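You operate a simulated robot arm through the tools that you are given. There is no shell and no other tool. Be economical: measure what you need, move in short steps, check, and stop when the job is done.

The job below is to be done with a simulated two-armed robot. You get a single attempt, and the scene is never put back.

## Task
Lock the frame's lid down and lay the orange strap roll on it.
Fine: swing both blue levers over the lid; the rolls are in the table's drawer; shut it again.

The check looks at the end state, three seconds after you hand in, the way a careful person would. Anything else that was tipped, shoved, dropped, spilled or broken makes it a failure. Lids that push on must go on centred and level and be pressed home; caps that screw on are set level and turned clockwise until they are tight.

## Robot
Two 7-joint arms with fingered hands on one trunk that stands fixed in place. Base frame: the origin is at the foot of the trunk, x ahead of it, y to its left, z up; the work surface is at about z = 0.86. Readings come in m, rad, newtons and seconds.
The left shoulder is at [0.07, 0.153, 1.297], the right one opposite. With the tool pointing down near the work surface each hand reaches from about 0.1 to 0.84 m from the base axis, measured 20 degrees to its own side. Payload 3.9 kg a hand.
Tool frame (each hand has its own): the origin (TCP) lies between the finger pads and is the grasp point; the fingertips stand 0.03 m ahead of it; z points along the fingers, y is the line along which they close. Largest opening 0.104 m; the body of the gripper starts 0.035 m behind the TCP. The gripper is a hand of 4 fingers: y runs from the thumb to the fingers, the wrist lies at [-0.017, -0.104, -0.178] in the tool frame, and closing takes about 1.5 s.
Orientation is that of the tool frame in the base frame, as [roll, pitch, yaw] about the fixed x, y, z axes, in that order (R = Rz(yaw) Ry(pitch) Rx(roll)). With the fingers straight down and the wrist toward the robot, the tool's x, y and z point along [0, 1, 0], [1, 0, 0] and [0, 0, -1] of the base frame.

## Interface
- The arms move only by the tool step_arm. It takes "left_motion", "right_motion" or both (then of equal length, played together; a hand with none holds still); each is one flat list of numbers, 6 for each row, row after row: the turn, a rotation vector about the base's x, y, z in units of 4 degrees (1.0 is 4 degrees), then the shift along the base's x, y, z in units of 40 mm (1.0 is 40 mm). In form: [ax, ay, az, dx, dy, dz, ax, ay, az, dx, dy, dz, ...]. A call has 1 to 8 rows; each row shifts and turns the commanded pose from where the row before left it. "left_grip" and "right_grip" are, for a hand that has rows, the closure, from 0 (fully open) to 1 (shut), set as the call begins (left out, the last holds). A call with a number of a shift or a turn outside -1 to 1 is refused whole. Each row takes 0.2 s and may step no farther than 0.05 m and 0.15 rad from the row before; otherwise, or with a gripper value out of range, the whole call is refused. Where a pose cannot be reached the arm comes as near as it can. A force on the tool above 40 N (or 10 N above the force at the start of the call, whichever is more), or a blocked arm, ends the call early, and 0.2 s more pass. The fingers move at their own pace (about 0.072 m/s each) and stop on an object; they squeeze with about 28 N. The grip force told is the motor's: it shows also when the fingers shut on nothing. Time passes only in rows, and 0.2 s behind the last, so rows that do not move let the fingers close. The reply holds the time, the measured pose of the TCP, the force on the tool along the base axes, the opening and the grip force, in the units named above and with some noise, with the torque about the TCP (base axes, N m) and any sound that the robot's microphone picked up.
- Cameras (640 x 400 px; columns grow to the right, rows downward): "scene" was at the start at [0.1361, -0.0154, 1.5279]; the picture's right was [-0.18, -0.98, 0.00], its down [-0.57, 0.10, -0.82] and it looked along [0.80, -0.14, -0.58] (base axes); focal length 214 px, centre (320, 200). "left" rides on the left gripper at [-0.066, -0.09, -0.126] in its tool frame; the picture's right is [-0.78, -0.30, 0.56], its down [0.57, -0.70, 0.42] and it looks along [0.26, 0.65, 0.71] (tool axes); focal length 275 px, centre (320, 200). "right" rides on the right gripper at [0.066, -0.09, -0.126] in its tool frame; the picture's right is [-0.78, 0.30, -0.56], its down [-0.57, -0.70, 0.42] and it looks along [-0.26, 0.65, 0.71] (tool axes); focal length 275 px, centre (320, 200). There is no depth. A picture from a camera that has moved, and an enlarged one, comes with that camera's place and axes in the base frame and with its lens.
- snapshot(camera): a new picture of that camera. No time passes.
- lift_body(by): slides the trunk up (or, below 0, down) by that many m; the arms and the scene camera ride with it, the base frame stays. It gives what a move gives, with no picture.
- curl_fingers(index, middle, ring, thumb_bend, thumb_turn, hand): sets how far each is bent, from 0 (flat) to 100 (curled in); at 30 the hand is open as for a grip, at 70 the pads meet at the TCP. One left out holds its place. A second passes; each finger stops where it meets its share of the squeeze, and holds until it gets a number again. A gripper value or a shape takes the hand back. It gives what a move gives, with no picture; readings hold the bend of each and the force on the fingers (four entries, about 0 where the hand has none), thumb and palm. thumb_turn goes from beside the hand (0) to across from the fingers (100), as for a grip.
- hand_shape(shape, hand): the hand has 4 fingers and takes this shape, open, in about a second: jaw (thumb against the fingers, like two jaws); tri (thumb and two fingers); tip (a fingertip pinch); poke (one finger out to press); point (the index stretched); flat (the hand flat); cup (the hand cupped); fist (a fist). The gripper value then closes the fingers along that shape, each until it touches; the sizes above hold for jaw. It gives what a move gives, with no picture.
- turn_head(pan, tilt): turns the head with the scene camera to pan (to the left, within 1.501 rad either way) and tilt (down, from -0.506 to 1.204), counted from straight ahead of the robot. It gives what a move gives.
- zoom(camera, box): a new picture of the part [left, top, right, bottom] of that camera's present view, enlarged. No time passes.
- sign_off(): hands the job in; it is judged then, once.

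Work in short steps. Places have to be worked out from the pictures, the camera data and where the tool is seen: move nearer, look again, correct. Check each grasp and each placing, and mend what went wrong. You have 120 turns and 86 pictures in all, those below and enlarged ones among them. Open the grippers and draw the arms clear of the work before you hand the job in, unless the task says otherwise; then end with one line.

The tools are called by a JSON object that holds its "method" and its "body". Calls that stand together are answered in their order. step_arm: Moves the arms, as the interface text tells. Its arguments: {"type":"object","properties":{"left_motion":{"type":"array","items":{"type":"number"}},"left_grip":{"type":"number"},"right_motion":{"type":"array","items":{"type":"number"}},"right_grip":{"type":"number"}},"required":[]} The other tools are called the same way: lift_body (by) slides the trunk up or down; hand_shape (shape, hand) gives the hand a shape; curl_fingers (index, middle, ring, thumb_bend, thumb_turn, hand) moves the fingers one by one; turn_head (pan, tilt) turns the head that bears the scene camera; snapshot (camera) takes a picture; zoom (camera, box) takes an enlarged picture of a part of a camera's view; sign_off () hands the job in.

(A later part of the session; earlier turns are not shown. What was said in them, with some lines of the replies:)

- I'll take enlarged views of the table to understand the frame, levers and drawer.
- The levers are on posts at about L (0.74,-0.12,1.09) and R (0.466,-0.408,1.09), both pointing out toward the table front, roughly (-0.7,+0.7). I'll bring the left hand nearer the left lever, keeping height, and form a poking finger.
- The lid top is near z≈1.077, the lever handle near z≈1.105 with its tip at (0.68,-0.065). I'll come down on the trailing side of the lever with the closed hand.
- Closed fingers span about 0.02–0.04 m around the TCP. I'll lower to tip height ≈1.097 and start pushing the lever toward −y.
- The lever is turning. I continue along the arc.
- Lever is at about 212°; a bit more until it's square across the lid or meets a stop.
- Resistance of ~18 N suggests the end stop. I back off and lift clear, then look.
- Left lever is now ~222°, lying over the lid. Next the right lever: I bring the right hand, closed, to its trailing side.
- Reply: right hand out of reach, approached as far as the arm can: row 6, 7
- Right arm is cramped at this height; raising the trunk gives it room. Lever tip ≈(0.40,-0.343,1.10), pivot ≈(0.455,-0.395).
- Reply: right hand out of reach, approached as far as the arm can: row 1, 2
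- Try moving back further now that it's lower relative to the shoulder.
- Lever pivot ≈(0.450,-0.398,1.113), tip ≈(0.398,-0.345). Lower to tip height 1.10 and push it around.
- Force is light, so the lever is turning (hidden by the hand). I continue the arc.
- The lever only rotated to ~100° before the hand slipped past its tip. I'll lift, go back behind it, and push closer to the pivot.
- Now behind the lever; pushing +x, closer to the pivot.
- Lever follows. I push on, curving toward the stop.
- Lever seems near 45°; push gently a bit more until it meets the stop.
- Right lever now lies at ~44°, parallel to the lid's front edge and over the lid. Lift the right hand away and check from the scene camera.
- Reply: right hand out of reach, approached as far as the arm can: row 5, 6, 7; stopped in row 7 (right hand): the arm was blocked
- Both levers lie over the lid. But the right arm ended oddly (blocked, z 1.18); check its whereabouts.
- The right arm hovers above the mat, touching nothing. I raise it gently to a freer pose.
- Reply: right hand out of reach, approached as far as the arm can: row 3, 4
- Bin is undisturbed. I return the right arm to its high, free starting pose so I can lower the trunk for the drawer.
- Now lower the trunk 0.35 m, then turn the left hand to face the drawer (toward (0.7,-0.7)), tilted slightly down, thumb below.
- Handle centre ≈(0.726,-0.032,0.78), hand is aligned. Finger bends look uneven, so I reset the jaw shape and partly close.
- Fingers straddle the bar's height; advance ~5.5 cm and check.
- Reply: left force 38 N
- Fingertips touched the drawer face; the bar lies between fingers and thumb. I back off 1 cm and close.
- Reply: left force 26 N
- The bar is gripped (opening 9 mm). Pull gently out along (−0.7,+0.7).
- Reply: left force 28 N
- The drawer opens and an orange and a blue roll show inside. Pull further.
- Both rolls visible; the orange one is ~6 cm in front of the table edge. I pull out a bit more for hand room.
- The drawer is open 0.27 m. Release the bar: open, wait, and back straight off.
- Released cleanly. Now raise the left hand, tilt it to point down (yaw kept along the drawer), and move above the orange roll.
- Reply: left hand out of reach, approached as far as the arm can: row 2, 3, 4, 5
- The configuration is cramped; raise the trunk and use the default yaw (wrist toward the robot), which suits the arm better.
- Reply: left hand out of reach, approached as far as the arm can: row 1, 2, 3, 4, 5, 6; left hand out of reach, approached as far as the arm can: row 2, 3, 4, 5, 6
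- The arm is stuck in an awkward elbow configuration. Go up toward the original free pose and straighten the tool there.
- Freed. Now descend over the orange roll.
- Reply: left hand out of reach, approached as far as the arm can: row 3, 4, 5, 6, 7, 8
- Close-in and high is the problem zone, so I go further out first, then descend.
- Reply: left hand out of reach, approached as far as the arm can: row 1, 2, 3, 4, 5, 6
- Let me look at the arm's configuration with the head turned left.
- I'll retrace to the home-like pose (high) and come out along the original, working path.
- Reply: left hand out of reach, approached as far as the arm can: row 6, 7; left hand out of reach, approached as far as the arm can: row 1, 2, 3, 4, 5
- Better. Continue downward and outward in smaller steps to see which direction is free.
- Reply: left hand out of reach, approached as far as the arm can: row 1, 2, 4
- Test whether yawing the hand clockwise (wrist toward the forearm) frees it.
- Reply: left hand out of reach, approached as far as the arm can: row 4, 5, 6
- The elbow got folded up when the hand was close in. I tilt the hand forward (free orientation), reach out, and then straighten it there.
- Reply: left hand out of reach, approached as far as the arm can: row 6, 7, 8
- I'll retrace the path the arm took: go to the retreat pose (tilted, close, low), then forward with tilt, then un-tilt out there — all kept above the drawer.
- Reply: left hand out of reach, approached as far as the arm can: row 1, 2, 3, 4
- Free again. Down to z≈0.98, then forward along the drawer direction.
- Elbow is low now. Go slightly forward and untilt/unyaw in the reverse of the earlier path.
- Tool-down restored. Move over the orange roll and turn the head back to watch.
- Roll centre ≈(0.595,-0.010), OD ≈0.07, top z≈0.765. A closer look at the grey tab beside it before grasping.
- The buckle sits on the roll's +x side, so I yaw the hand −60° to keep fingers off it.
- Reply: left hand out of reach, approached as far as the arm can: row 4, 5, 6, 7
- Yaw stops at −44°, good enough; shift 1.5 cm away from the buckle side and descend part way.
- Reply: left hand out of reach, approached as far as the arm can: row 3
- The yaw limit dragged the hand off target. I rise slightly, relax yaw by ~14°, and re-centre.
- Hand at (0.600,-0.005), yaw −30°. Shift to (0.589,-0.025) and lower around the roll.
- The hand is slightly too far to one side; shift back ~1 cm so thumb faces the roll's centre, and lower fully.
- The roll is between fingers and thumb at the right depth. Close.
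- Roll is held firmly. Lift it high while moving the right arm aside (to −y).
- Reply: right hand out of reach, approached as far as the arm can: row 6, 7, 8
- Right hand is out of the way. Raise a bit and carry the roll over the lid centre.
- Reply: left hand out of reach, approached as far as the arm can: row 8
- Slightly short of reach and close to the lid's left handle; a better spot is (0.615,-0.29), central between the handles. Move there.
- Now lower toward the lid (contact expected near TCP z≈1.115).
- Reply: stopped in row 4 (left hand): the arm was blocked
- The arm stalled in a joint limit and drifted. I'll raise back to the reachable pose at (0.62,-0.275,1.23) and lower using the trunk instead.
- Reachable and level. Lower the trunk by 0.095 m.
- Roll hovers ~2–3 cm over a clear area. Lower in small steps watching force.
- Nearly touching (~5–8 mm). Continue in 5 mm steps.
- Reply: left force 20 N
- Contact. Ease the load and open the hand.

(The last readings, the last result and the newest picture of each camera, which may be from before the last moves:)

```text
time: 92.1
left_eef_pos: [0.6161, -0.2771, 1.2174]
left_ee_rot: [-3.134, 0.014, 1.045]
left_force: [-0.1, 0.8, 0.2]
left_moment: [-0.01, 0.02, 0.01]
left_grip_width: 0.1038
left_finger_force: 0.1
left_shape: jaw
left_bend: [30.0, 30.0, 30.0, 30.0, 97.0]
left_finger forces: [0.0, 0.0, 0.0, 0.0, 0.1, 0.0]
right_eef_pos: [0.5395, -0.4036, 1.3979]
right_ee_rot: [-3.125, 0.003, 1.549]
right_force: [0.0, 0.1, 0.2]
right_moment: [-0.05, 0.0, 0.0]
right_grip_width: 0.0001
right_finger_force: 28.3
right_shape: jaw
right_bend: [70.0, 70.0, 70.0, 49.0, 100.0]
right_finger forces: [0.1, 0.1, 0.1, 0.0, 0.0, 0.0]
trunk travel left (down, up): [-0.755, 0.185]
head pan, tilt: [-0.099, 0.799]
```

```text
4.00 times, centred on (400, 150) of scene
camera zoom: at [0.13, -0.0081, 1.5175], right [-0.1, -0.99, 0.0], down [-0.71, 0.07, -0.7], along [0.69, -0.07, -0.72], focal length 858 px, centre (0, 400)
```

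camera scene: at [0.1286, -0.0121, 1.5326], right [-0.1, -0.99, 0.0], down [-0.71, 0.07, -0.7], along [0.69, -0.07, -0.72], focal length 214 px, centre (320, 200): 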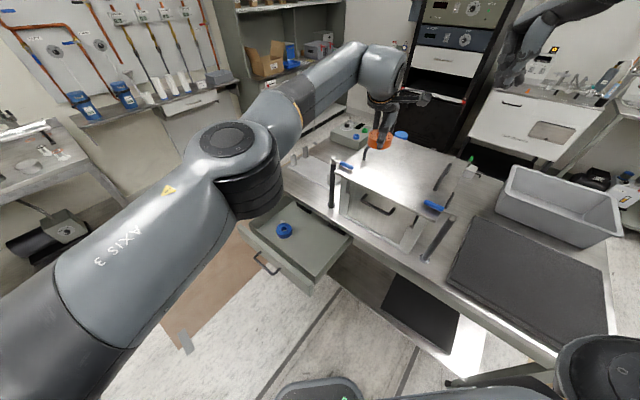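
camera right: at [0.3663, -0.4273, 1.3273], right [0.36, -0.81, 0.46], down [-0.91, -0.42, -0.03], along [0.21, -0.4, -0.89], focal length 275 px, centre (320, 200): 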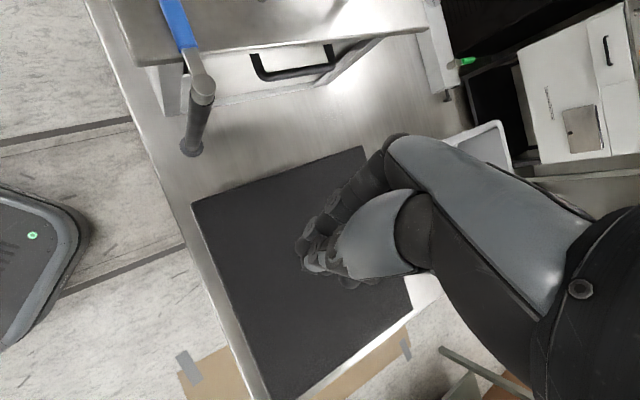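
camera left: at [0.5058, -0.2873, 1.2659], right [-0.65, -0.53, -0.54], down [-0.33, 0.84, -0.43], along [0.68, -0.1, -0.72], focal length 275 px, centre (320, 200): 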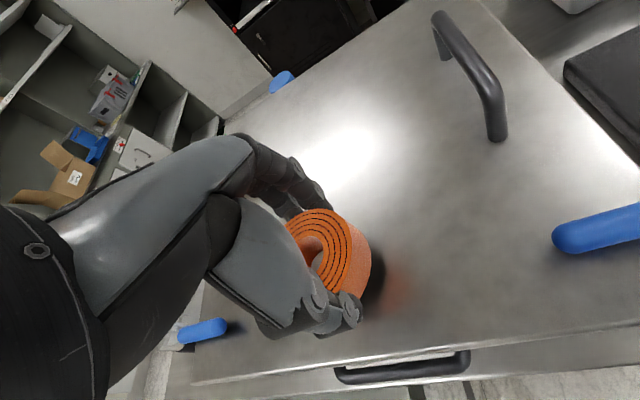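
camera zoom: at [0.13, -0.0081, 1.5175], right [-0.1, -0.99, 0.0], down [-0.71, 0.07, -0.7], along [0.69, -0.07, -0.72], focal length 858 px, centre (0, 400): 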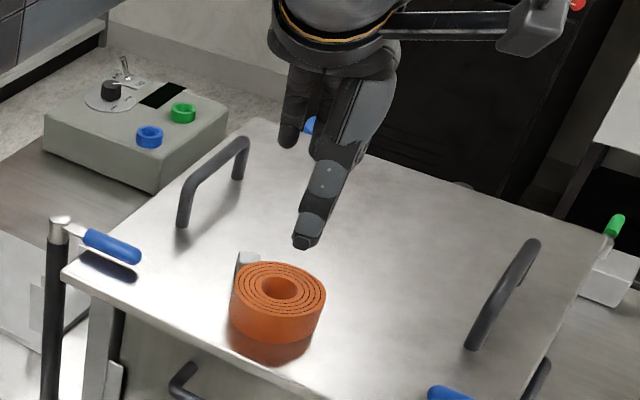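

The roll rests flat on the lid. Now withdraw the left hand toward the drawer's front side (over free space).

{"method": "step_arm", "body": {"left_motion": [0, 0, 0, 0, 0.6, 0.5, 0, 0, 0, 0, 0.95, 0, 0, 0, 0, 0, 0.95, 0, 0, 0, 0, 0, 0.95, 0, 0, 0, 0, 0, 0.95, 0, 0, 0, 0, 0, 0.95, 0, 0, 0, 0, 0, 0.95, 0, 0, 0, 0, 0, 0.95, 0]}}

{"method": "step_arm", "body": {"left_motion": [0, 0, 0, 0, 0.95, 0, 0, 0, 0, 0, 0.5, 0, -0.5, -0.86, -0.24, 0, 0, -0.4, -0.51, -0.86, -0.24, 0, 0, -0.4, -0.52, -0.85, -0.24, 0, 0, -0.4, -0.54, -0.84, -0.24, 0, 0, -0.4, -0.55, -0.83, -0.24, 0, 0, -0.4, -0.56, -0.83, -0.24, 0, 0, -0.4]}}

{"method": "step_arm", "body": {"left_motion": [-0.58, -0.82, -0.24, 0, 0, -0.4, -0.59, -0.81, -0.24, 0, 0, -0.4, -0.6, -0.8, -0.24, 0, 0, -0.4, -0.62, -0.79, -0.24, 0, 0, -0.4, -0.63, -0.78, -0.24, 0, 0, -0.4, -0.65, -0.76, -0.24, 0, 0, -0.4, -0.67, -0.74, -0.24, 0, 0, -0.4, -0.69, -0.73, -0.24, 0, 0, -0.3]}}

```text
time: 93.9
left_eef_pos: [0.614, 0.0177, 1.239]
left_ee_rot: [-3.135, 0.016, 1.045]
left_force: [0.1, 0.4, 0.0]
left_moment: [0.0, 0.03, 0.0]
left_grip_width: 0.1037
left_finger_force: 0.2
left_shape: jaw
left_bend: [30.0, 30.0, 30.0, 30.0, 97.0]
left_finger forces: [0.0, 0.0, 0.0, 0.0, 0.1, 0.1]
right_eef_pos: [0.5398, -0.3993, 1.4004]
right_ee_rot: [-3.128, 0.005, 1.549]
right_force: [0.5, 0.2, 0.2]
right_moment: [-0.01, 0.0, -0.02]
right_grip_width: 0.0
right_finger_force: 28.0
right_shape: jaw
right_bend: [70.0, 70.0, 70.0, 49.0, 100.0]
right_finger forces: [0.1, 0.0, 0.0, 0.1, 0.1, 0.0]
trunk travel left (down, up): [-0.755, 0.185]
head pan, tilt: [-0.099, 0.799]
```

```text
time: 95.7
left_eef_pos: [0.6141, 0.0727, 1.1427]
left_ee_rot: [2.73, 0.008, 0.941]
left_force: [-0.3, 0.8, 0.8]
left_moment: [-0.03, -0.01, -0.02]
left_grip_width: 0.1036
left_finger_force: 0.0
left_shape: jaw
left_bend: [30.0, 30.0, 30.0, 30.0, 97.0]
left_finger forces: [0.0, 0.0, 0.1, 0.0, 0.1, 0.1]
right_eef_pos: [0.5394, -0.4012, 1.4003]
right_ee_rot: [-3.125, 0.003, 1.549]
right_force: [-0.6, 0.1, 0.5]
right_moment: [0.02, -0.01, 0.03]
right_grip_width: 0.0
right_finger_force: 27.8
right_shape: jaw
right_bend: [70.0, 70.0, 70.0, 49.0, 100.0]
right_finger forces: [0.0, 0.0, 0.1, 0.1, 0.0, 0.0]
trunk travel left (down, up): [-0.755, 0.185]
head pan, tilt: [-0.099, 0.799]
```

```text
time: 97.5
left_eef_pos: [0.6157, 0.0728, 1.0167]
left_ee_rot: [2.17, -0.002, 0.806]
left_force: [-0.3, -0.2, 0.6]
left_moment: [0.01, -0.02, 0.01]
left_grip_width: 0.1038
left_finger_force: 0.0
left_shape: jaw
left_bend: [30.0, 30.0, 30.0, 30.0, 97.0]
left_finger forces: [0.0, 0.0, 0.0, 0.0, 0.0, 0.0]
right_eef_pos: [0.5406, -0.4033, 1.3987]
right_ee_rot: [-3.126, 0.003, 1.549]
right_force: [0.6, 0.2, -1.2]
right_moment: [-0.03, -0.01, -0.06]
right_grip_width: 0.0
right_finger_force: 28.5
right_shape: jaw
right_bend: [70.0, 70.0, 70.0, 49.0, 100.0]
right_finger forces: [0.0, 0.1, 0.0, 0.0, 0.0, 0.0]
trunk travel left (down, up): [-0.755, 0.185]
head pan, tilt: [-0.099, 0.799]
```

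All reachable. Back along the drawer direction to in front of the handle.

{"method": "step_arm", "body": {"left_motion": [-0.7, -0.7, -0.1, -0.67, 0.65, 0, -0.7, -0.7, -0.2, -0.67, 0.65, 0, 0, 0, 0, -0.67, 0.65, 0, 0, 0, 0, -0.67, 0.65, 0, 0, 0, 0, -0.67, 0.65, 0, 0, 0, 0, -0.65, 0.65, 0, 0, 0, 0, 0, 0, -0.7, 0, 0, 0, 0, 0, -0.7]}}

{"method": "lift_body", "body": {"by": -0.15}}

{"method": "snapshot", "body": {"camera": "scene"}}

```text
time: 99.3
left_eef_pos: [0.4566, 0.228, 0.9591]
left_ee_rot: [2.034, -0.002, 0.784]
left_force: [1.0, -1.0, 0.1]
left_moment: [0.0, 0.01, 0.02]
left_grip_width: 0.1036
left_finger_force: 0.1
left_shape: jaw
left_bend: [30.0, 30.0, 30.0, 30.0, 97.0]
left_finger forces: [0.1, 0.0, 0.0, 0.0, 0.0, 0.1]
right_eef_pos: [0.5427, -0.4031, 1.3982]
right_ee_rot: [-3.126, 0.004, 1.548]
right_force: [0.6, 0.0, 0.2]
right_moment: [0.03, 0.01, 0.06]
right_grip_width: 0.0
right_finger_force: 28.4
right_shape: jaw
right_bend: [70.0, 70.0, 70.0, 49.0, 100.0]
right_finger forces: [0.1, 0.0, 0.0, 0.1, 0.0, 0.1]
trunk travel left (down, up): [-0.755, 0.185]
head pan, tilt: [-0.099, 0.799]
```

```text
time: 101.0
left_eef_pos: [0.457, 0.2282, 0.8112]
left_ee_rot: [2.034, -0.001, 0.785]
left_force: [0.7, 0.4, 0.7]
left_moment: [0.01, 0.02, 0.0]
left_grip_width: 0.1035
left_finger_force: 0.1
left_shape: jaw
left_bend: [30.0, 30.0, 30.0, 30.0, 97.0]
left_finger forces: [0.0, 0.0, 0.0, 0.0, 0.0, 0.1]
right_eef_pos: [0.5395, -0.4033, 1.2487]
right_ee_rot: [-3.126, 0.004, 1.548]
right_force: [-0.4, 0.6, -0.2]
right_moment: [-0.02, -0.05, -0.02]
right_grip_width: 0.0001
right_finger_force: 28.3
right_shape: jaw
right_bend: [70.0, 70.0, 70.0, 49.0, 100.0]
right_finger forces: [0.1, 0.0, 0.0, 0.1, 0.0, 0.1]
trunk travel left (down, up): [-0.605, 0.335]
head pan, tilt: [-0.099, 0.799]
```

```text
12 pictures are left
camera scene: at [0.1297, -0.0077, 1.3676], right [-0.1, -0.99, 0.0], down [-0.71, 0.07, -0.7], along [0.69, -0.07, -0.72], focal length 214 px, centre (320, 200)
```

scene: 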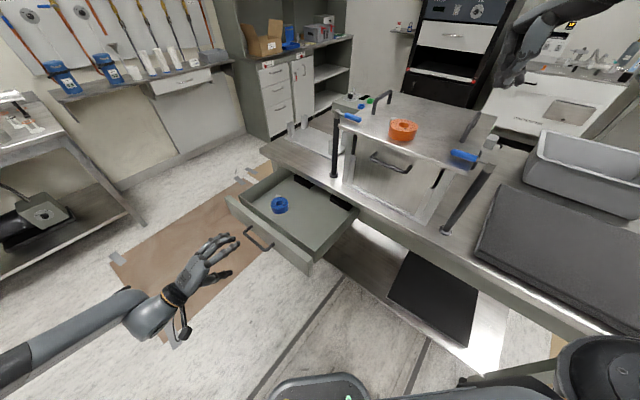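

Lower to handle height and advance along the same line I retreated on, then grip the bar.

{"method": "step_arm", "body": {"left_motion": [0, 0, 0, 0, 0, -0.45, 0, 0, 0, 0, 0, -0.47, 0, 0, 0, 0.5, -0.5, 0, 0, 0, 0, 0.5, -0.5, 0, 0, 0, 0, 0.4, -0.44, 0]}}

{"method": "snapshot", "body": {"camera": "left"}}

```text
time: 102.2
left_eef_pos: [0.5109, 0.1718, 0.7726]
left_ee_rot: [2.037, -0.002, 0.787]
left_force: [-0.2, 0.2, 0.0]
left_moment: [-0.02, 0.01, 0.01]
left_grip_width: 0.104
left_finger_force: 0.0
left_shape: jaw
left_bend: [30.0, 30.0, 30.0, 30.0, 97.0]
left_finger forces: [0.1, 0.0, 0.0, 0.0, 0.0, 0.0]
right_eef_pos: [0.5399, -0.403, 1.2485]
right_ee_rot: [-3.127, 0.004, 1.547]
right_force: [0.3, -0.6, -1.0]
right_moment: [0.02, -0.01, 0.03]
right_grip_width: 0.0
right_finger_force: 28.3
right_shape: jaw
right_bend: [70.0, 70.0, 70.0, 49.0, 100.0]
right_finger forces: [0.0, 0.0, 0.0, 0.0, 0.0, 0.1]
trunk travel left (down, up): [-0.605, 0.335]
head pan, tilt: [-0.099, 0.799]
```

```text
11 pictures are left
camera left: at [0.3571, 0.2328, 0.7489], right [-0.29, -0.81, -0.52], down [0.45, 0.36, -0.82], along [0.84, -0.47, 0.26], focal length 275 px, centre (320, 200)
```

left: 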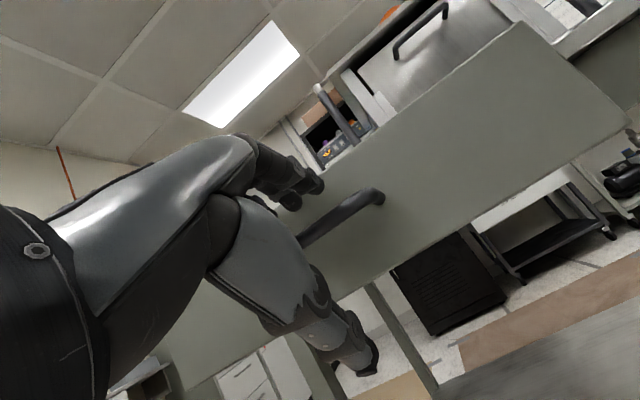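

Bar is between fingers and thumb as before. Close on it and push in gently.

{"method": "step_arm", "body": {"left_motion": [0, 0, 0, 0, 0, 0, 0, 0, 0, 0, 0, 0, 0, 0, 0, 0, 0, 0, 0, 0, 0, 0, 0, 0, 0, 0, 0, 0, 0, 0, 0, 0, 0, 0, 0, 0, 0, 0, 0, 0, 0, 0], "left_grip": 1}}

{"method": "step_arm", "body": {"left_motion": [0, 0, 0, 0.4, -0.4, 0, 0, 0, 0, 0.5, -0.5, 0, 0, 0, 0, 0.5, -0.5, 0, 0, 0, 0, 0.5, -0.5, 0, 0, 0, 0, 0.5, -0.5, 0, 0, 0, 0, 0.5, -0.5, 0]}}

```text
time: 103.8
left_eef_pos: [0.5124, 0.1718, 0.7728]
left_ee_rot: [2.034, -0.001, 0.784]
left_force: [0.7, -1.1, -0.8]
left_moment: [0.05, -0.07, -0.07]
left_grip_width: 0.0082
left_finger_force: 27.8
left_shape: jaw
left_bend: [74.0, 54.0, 48.0, 51.0, 100.0]
left_finger forces: [11.6, 5.0, 2.8, 0.0, 21.8, 0.0]
right_eef_pos: [0.5395, -0.4029, 1.2478]
right_ee_rot: [-3.125, 0.004, 1.549]
right_force: [0.0, -1.2, 0.6]
right_moment: [-0.02, -0.01, -0.05]
right_grip_width: 0.0
right_finger_force: 27.9
right_shape: jaw
right_bend: [70.0, 70.0, 70.0, 49.0, 100.0]
right_finger forces: [0.0, 0.1, 0.0, 0.0, 0.0, 0.0]
trunk travel left (down, up): [-0.605, 0.335]
head pan, tilt: [-0.099, 0.799]
```

```text
time: 105.2
left_eef_pos: [0.6305, 0.0533, 0.7722]
left_ee_rot: [2.035, -0.001, 0.784]
left_force: [1.9, 0.9, -4.3]
left_moment: [0.08, 0.03, 0.0]
left_grip_width: 0.0078
left_finger_force: 28.0
left_shape: jaw
left_bend: [74.0, 55.0, 49.0, 51.0, 100.0]
left_finger forces: [12.2, 5.3, 3.1, 0.0, 23.4, 0.0]
right_eef_pos: [0.5404, -0.4034, 1.2466]
right_ee_rot: [-3.124, 0.001, 1.547]
right_force: [0.6, -0.2, 0.3]
right_moment: [0.0, 0.02, -0.02]
right_grip_width: 0.0001
right_finger_force: 28.0
right_shape: jaw
right_bend: [70.0, 70.0, 70.0, 49.0, 100.0]
right_finger forces: [0.0, 0.0, 0.1, 0.1, 0.1, 0.0]
trunk travel left (down, up): [-0.605, 0.335]
head pan, tilt: [-0.099, 0.799]
```

Smooth. Push the remaining ~7 cm, slowing at the end.

{"method": "step_arm", "body": {"left_motion": [0, 0, 0, 0.45, -0.45, 0, 0, 0, 0, 0.45, -0.45, 0, 0, 0, 0, 0.4, -0.4, 0, 0, 0, 0, 0.2, -0.2, 0, 0, 0, 0, 0.2, -0.2, 0, 0, 0, 0, 0.15, -0.15, 0, 0, 0, 0, 0.15, -0.15, 0]}}

{"method": "zoom", "body": {"camera": "scene", "box": [220, 120, 420, 245]}}

```text
time: 106.8
left_eef_pos: [0.7057, -0.0214, 0.7708]
left_ee_rot: [2.043, 0.0, 0.788]
left_force: [-12.9, 11.6, -15.6]
left_moment: [0.11, 0.02, -0.05]
left_grip_width: 0.0057
left_finger_force: 28.0
left_shape: jaw
left_bend: [75.0, 59.0, 58.0, 51.0, 100.0]
left_finger forces: [0.5, 0.1, 0.6, 0.0, 26.0, 0.0]
left hand out of reach, approached as far as the arm can: row 7
right_eef_pos: [0.5414, -0.4002, 1.2474]
right_ee_rot: [-3.127, 0.004, 1.548]
right_force: [-0.4, 1.0, 0.6]
right_moment: [0.03, 0.02, 0.02]
right_grip_width: 0.0
right_finger_force: 27.9
right_shape: jaw
right_bend: [70.0, 70.0, 70.0, 49.0, 100.0]
right_finger forces: [0.0, 0.0, 0.1, 0.0, 0.0, 0.0]
trunk travel left (down, up): [-0.605, 0.335]
head pan, tilt: [-0.099, 0.799]
```

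```text
3.20 times, centred on (320, 182) of scene
camera zoom: at [0.1309, -0.0057, 1.3672], right [-0.1, -1.0, 0.0], down [-0.71, 0.07, -0.7], along [0.69, -0.07, -0.72], focal length 686 px, centre (320, 256)
```

zoom: 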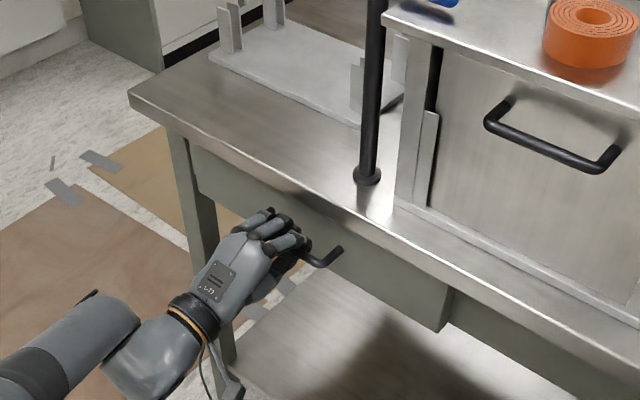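

Drawer is shut against its stop. Release (partial opening first) and back off straight.

{"method": "step_arm", "body": {"left_motion": [0, 0, 0, 0, 0, 0, 0, 0, 0, 0, 0, 0, 0, 0, 0, 0, 0, 0, 0, 0, 0, 0, 0, 0, 0, 0, 0, -0.3, 0.3, 0, 0, 0, 0, -0.5, 0.5, 0, 0, 0, 0, -0.5, 0.5, 0, 0, 0, 0, -0.5, 0.5, 0], "left_grip": 0.2}}

{"method": "zoom", "body": {"camera": "scene", "box": [220, 120, 420, 245]}}

```text
time: 108.6
left_eef_pos: [0.6333, 0.0491, 0.7765]
left_ee_rot: [2.034, -0.002, 0.784]
left_force: [0.0, 0.2, -0.6]
left_moment: [-0.02, 0.01, -0.01]
left_grip_width: 0.0831
left_finger_force: 0.0
left_shape: jaw
left_bend: [27.0, 34.0, 31.0, 47.0, 98.0]
left_finger forces: [0.0, 0.1, 0.1, 0.1, 0.1, 0.0]
right_eef_pos: [0.5387, -0.4017, 1.2498]
right_ee_rot: [-3.128, 0.004, 1.547]
right_force: [-0.4, 1.5, -0.3]
right_moment: [-0.02, -0.03, 0.03]
right_grip_width: 0.0
right_finger_force: 28.1
right_shape: jaw
right_bend: [70.0, 70.0, 70.0, 49.0, 100.0]
right_finger forces: [0.1, 0.1, 0.0, 0.0, 0.1, 0.0]
trunk travel left (down, up): [-0.605, 0.335]
head pan, tilt: [-0.099, 0.799]
```

```text
3.20 times, centred on (320, 182) of scene
camera zoom: at [0.1291, -0.0068, 1.3676], right [-0.1, -0.99, 0.0], down [-0.71, 0.07, -0.7], along [0.69, -0.07, -0.72], focal length 686 px, centre (320, 256)
```

zoom: 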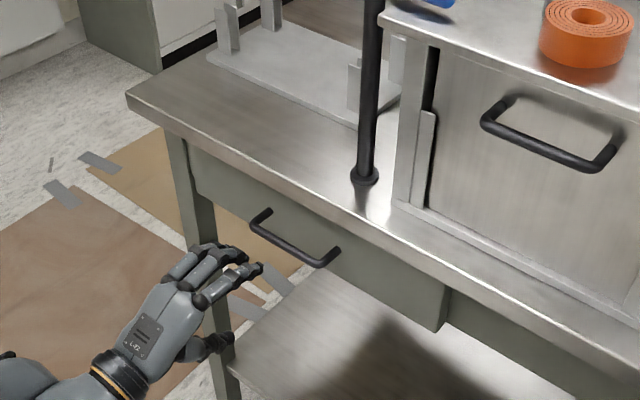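

Drawer is shut and released. Back the left arm off, raise the trunk to lift the right arm clear, and open both hands.

{"method": "step_arm", "body": {"left_motion": [0, 0, 0, -0.7, 0.7, 0, 0, 0, 0, -0.7, 0.7, 0, 0, 0, 0, -0.7, 0.7, 0, 0, 0, 0, -0.7, 0.7, 0], "left_grip": 0}}

{"method": "lift_body", "body": {"by": 0.25}}

{"method": "step_arm", "body": {"right_motion": [0, 0, 0, 0, 0, 0, 0, 0, 0, 0, 0, 0, 0, 0, 0, 0, 0, 0, 0, 0, 0, 0, 0, 0], "right_grip": 0}}

{"method": "snapshot", "body": {"camera": "scene"}}

{"method": "zoom", "body": {"camera": "scene", "box": [250, 120, 490, 270]}}

```text
time: 109.6
left_eef_pos: [0.5212, 0.1597, 0.7766]
left_ee_rot: [2.031, -0.001, 0.785]
left_force: [0.0, 0.1, 0.0]
left_moment: [-0.01, -0.01, 0.03]
left_grip_width: 0.104
left_finger_force: 0.1
left_shape: jaw
left_bend: [30.0, 30.0, 30.0, 30.0, 97.0]
left_finger forces: [0.0, 0.1, 0.1, 0.0, 0.0, 0.1]
right_eef_pos: [0.5385, -0.4019, 1.2511]
right_ee_rot: [-3.127, 0.005, 1.548]
right_force: [-1.1, -0.3, 0.8]
right_moment: [-0.03, -0.02, 0.05]
right_grip_width: 0.0
right_finger_force: 28.0
right_shape: jaw
right_bend: [70.0, 70.0, 70.0, 49.0, 100.0]
right_finger forces: [0.0, 0.0, 0.1, 0.0, 0.0, 0.1]
trunk travel left (down, up): [-0.605, 0.335]
head pan, tilt: [-0.099, 0.799]
```

```text
time: 112.2
left_eef_pos: [0.5233, 0.1593, 1.0252]
left_ee_rot: [2.035, -0.001, 0.786]
left_force: [0.4, 0.7, -0.5]
left_moment: [0.03, -0.03, -0.04]
left_grip_width: 0.1037
left_finger_force: 0.0
left_shape: jaw
left_bend: [30.0, 30.0, 30.0, 30.0, 97.0]
left_finger forces: [0.0, 0.0, 0.0, 0.0, 0.0, 0.1]
right_eef_pos: [0.5393, -0.4024, 1.4987]
right_ee_rot: [-3.124, 0.003, 1.547]
right_force: [0.0, 0.8, 0.3]
right_moment: [-0.04, 0.01, 0.01]
right_grip_width: 0.0002
right_finger_force: 27.4
right_shape: jaw
right_bend: [70.0, 70.0, 70.0, 49.0, 100.0]
right_finger forces: [0.0, 0.0, 0.0, 0.1, 0.0, 0.1]
trunk travel left (down, up): [-0.855, 0.085]
head pan, tilt: [-0.099, 0.799]
```

```text
time: 113.2
left_eef_pos: [0.5219, 0.1594, 1.026]
left_ee_rot: [2.034, 0.0, 0.782]
left_force: [0.4, -0.7, -1.1]
left_moment: [-0.04, 0.02, -0.01]
left_grip_width: 0.1038
left_finger_force: 0.1
left_shape: jaw
left_bend: [30.0, 30.0, 30.0, 30.0, 97.0]
left_finger forces: [0.0, 0.0, 0.1, 0.1, 0.0, 0.0]
right_eef_pos: [0.5402, -0.4025, 1.4985]
right_ee_rot: [-3.126, 0.003, 1.548]
right_force: [-0.5, -0.1, -0.7]
right_moment: [0.01, 0.02, -0.01]
right_grip_width: 0.1037
right_finger_force: 0.0
right_shape: jaw
right_bend: [30.0, 30.0, 30.0, 30.0, 97.0]
right_finger forces: [0.1, 0.0, 0.0, 0.0, 0.0, 0.0]
trunk travel left (down, up): [-0.855, 0.085]
head pan, tilt: [-0.099, 0.799]
```

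```text
8 pictures are left
camera scene: at [0.1298, -0.0076, 1.6175], right [-0.1, -0.99, 0.0], down [-0.71, 0.07, -0.7], along [0.69, -0.07, -0.72], focal length 214 px, centre (320, 200)
```

scene: 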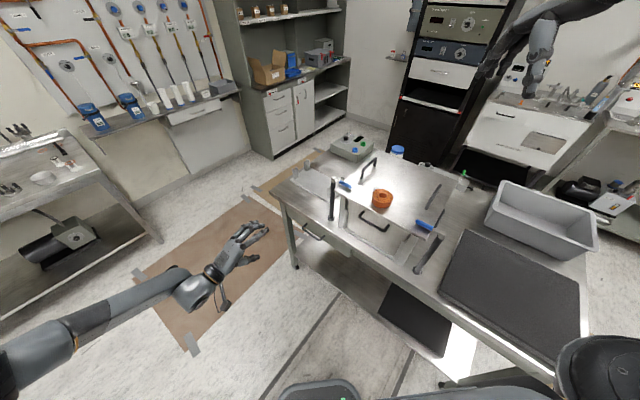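

```text
2.67 times, centred on (370, 195) of scene
camera zoom: at [0.1298, -0.0076, 1.6175], right [-0.1, -0.99, 0.0], down [-0.71, 0.07, -0.7], along [0.69, -0.07, -0.72], focal length 572 px, centre (187, 213)
```

zoom: 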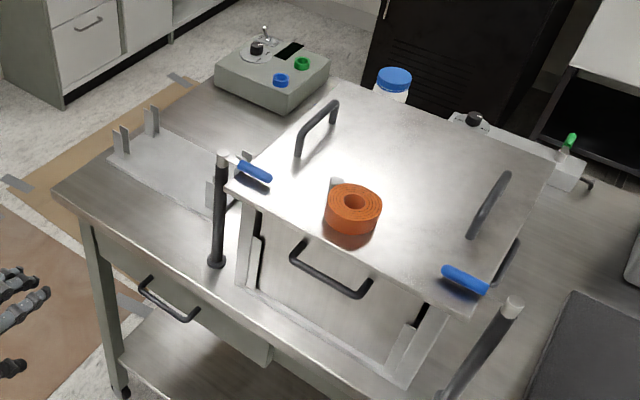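

Both levers lie square across the lid (~228° and ~45°). The orange roll rests flat on the lid and the drawer is shut with the blue roll inside. Nothing else moved and both hands are open and clear, so I hand in.

{"method": "sign_off", "body": {}}

```text
The job is handed in.
```

I swung both blue levers over the lid, laid the orange strap roll flat on it, and shut the drawer with the blue roll still inside. I handed the job in with both hands open and clear of the work.
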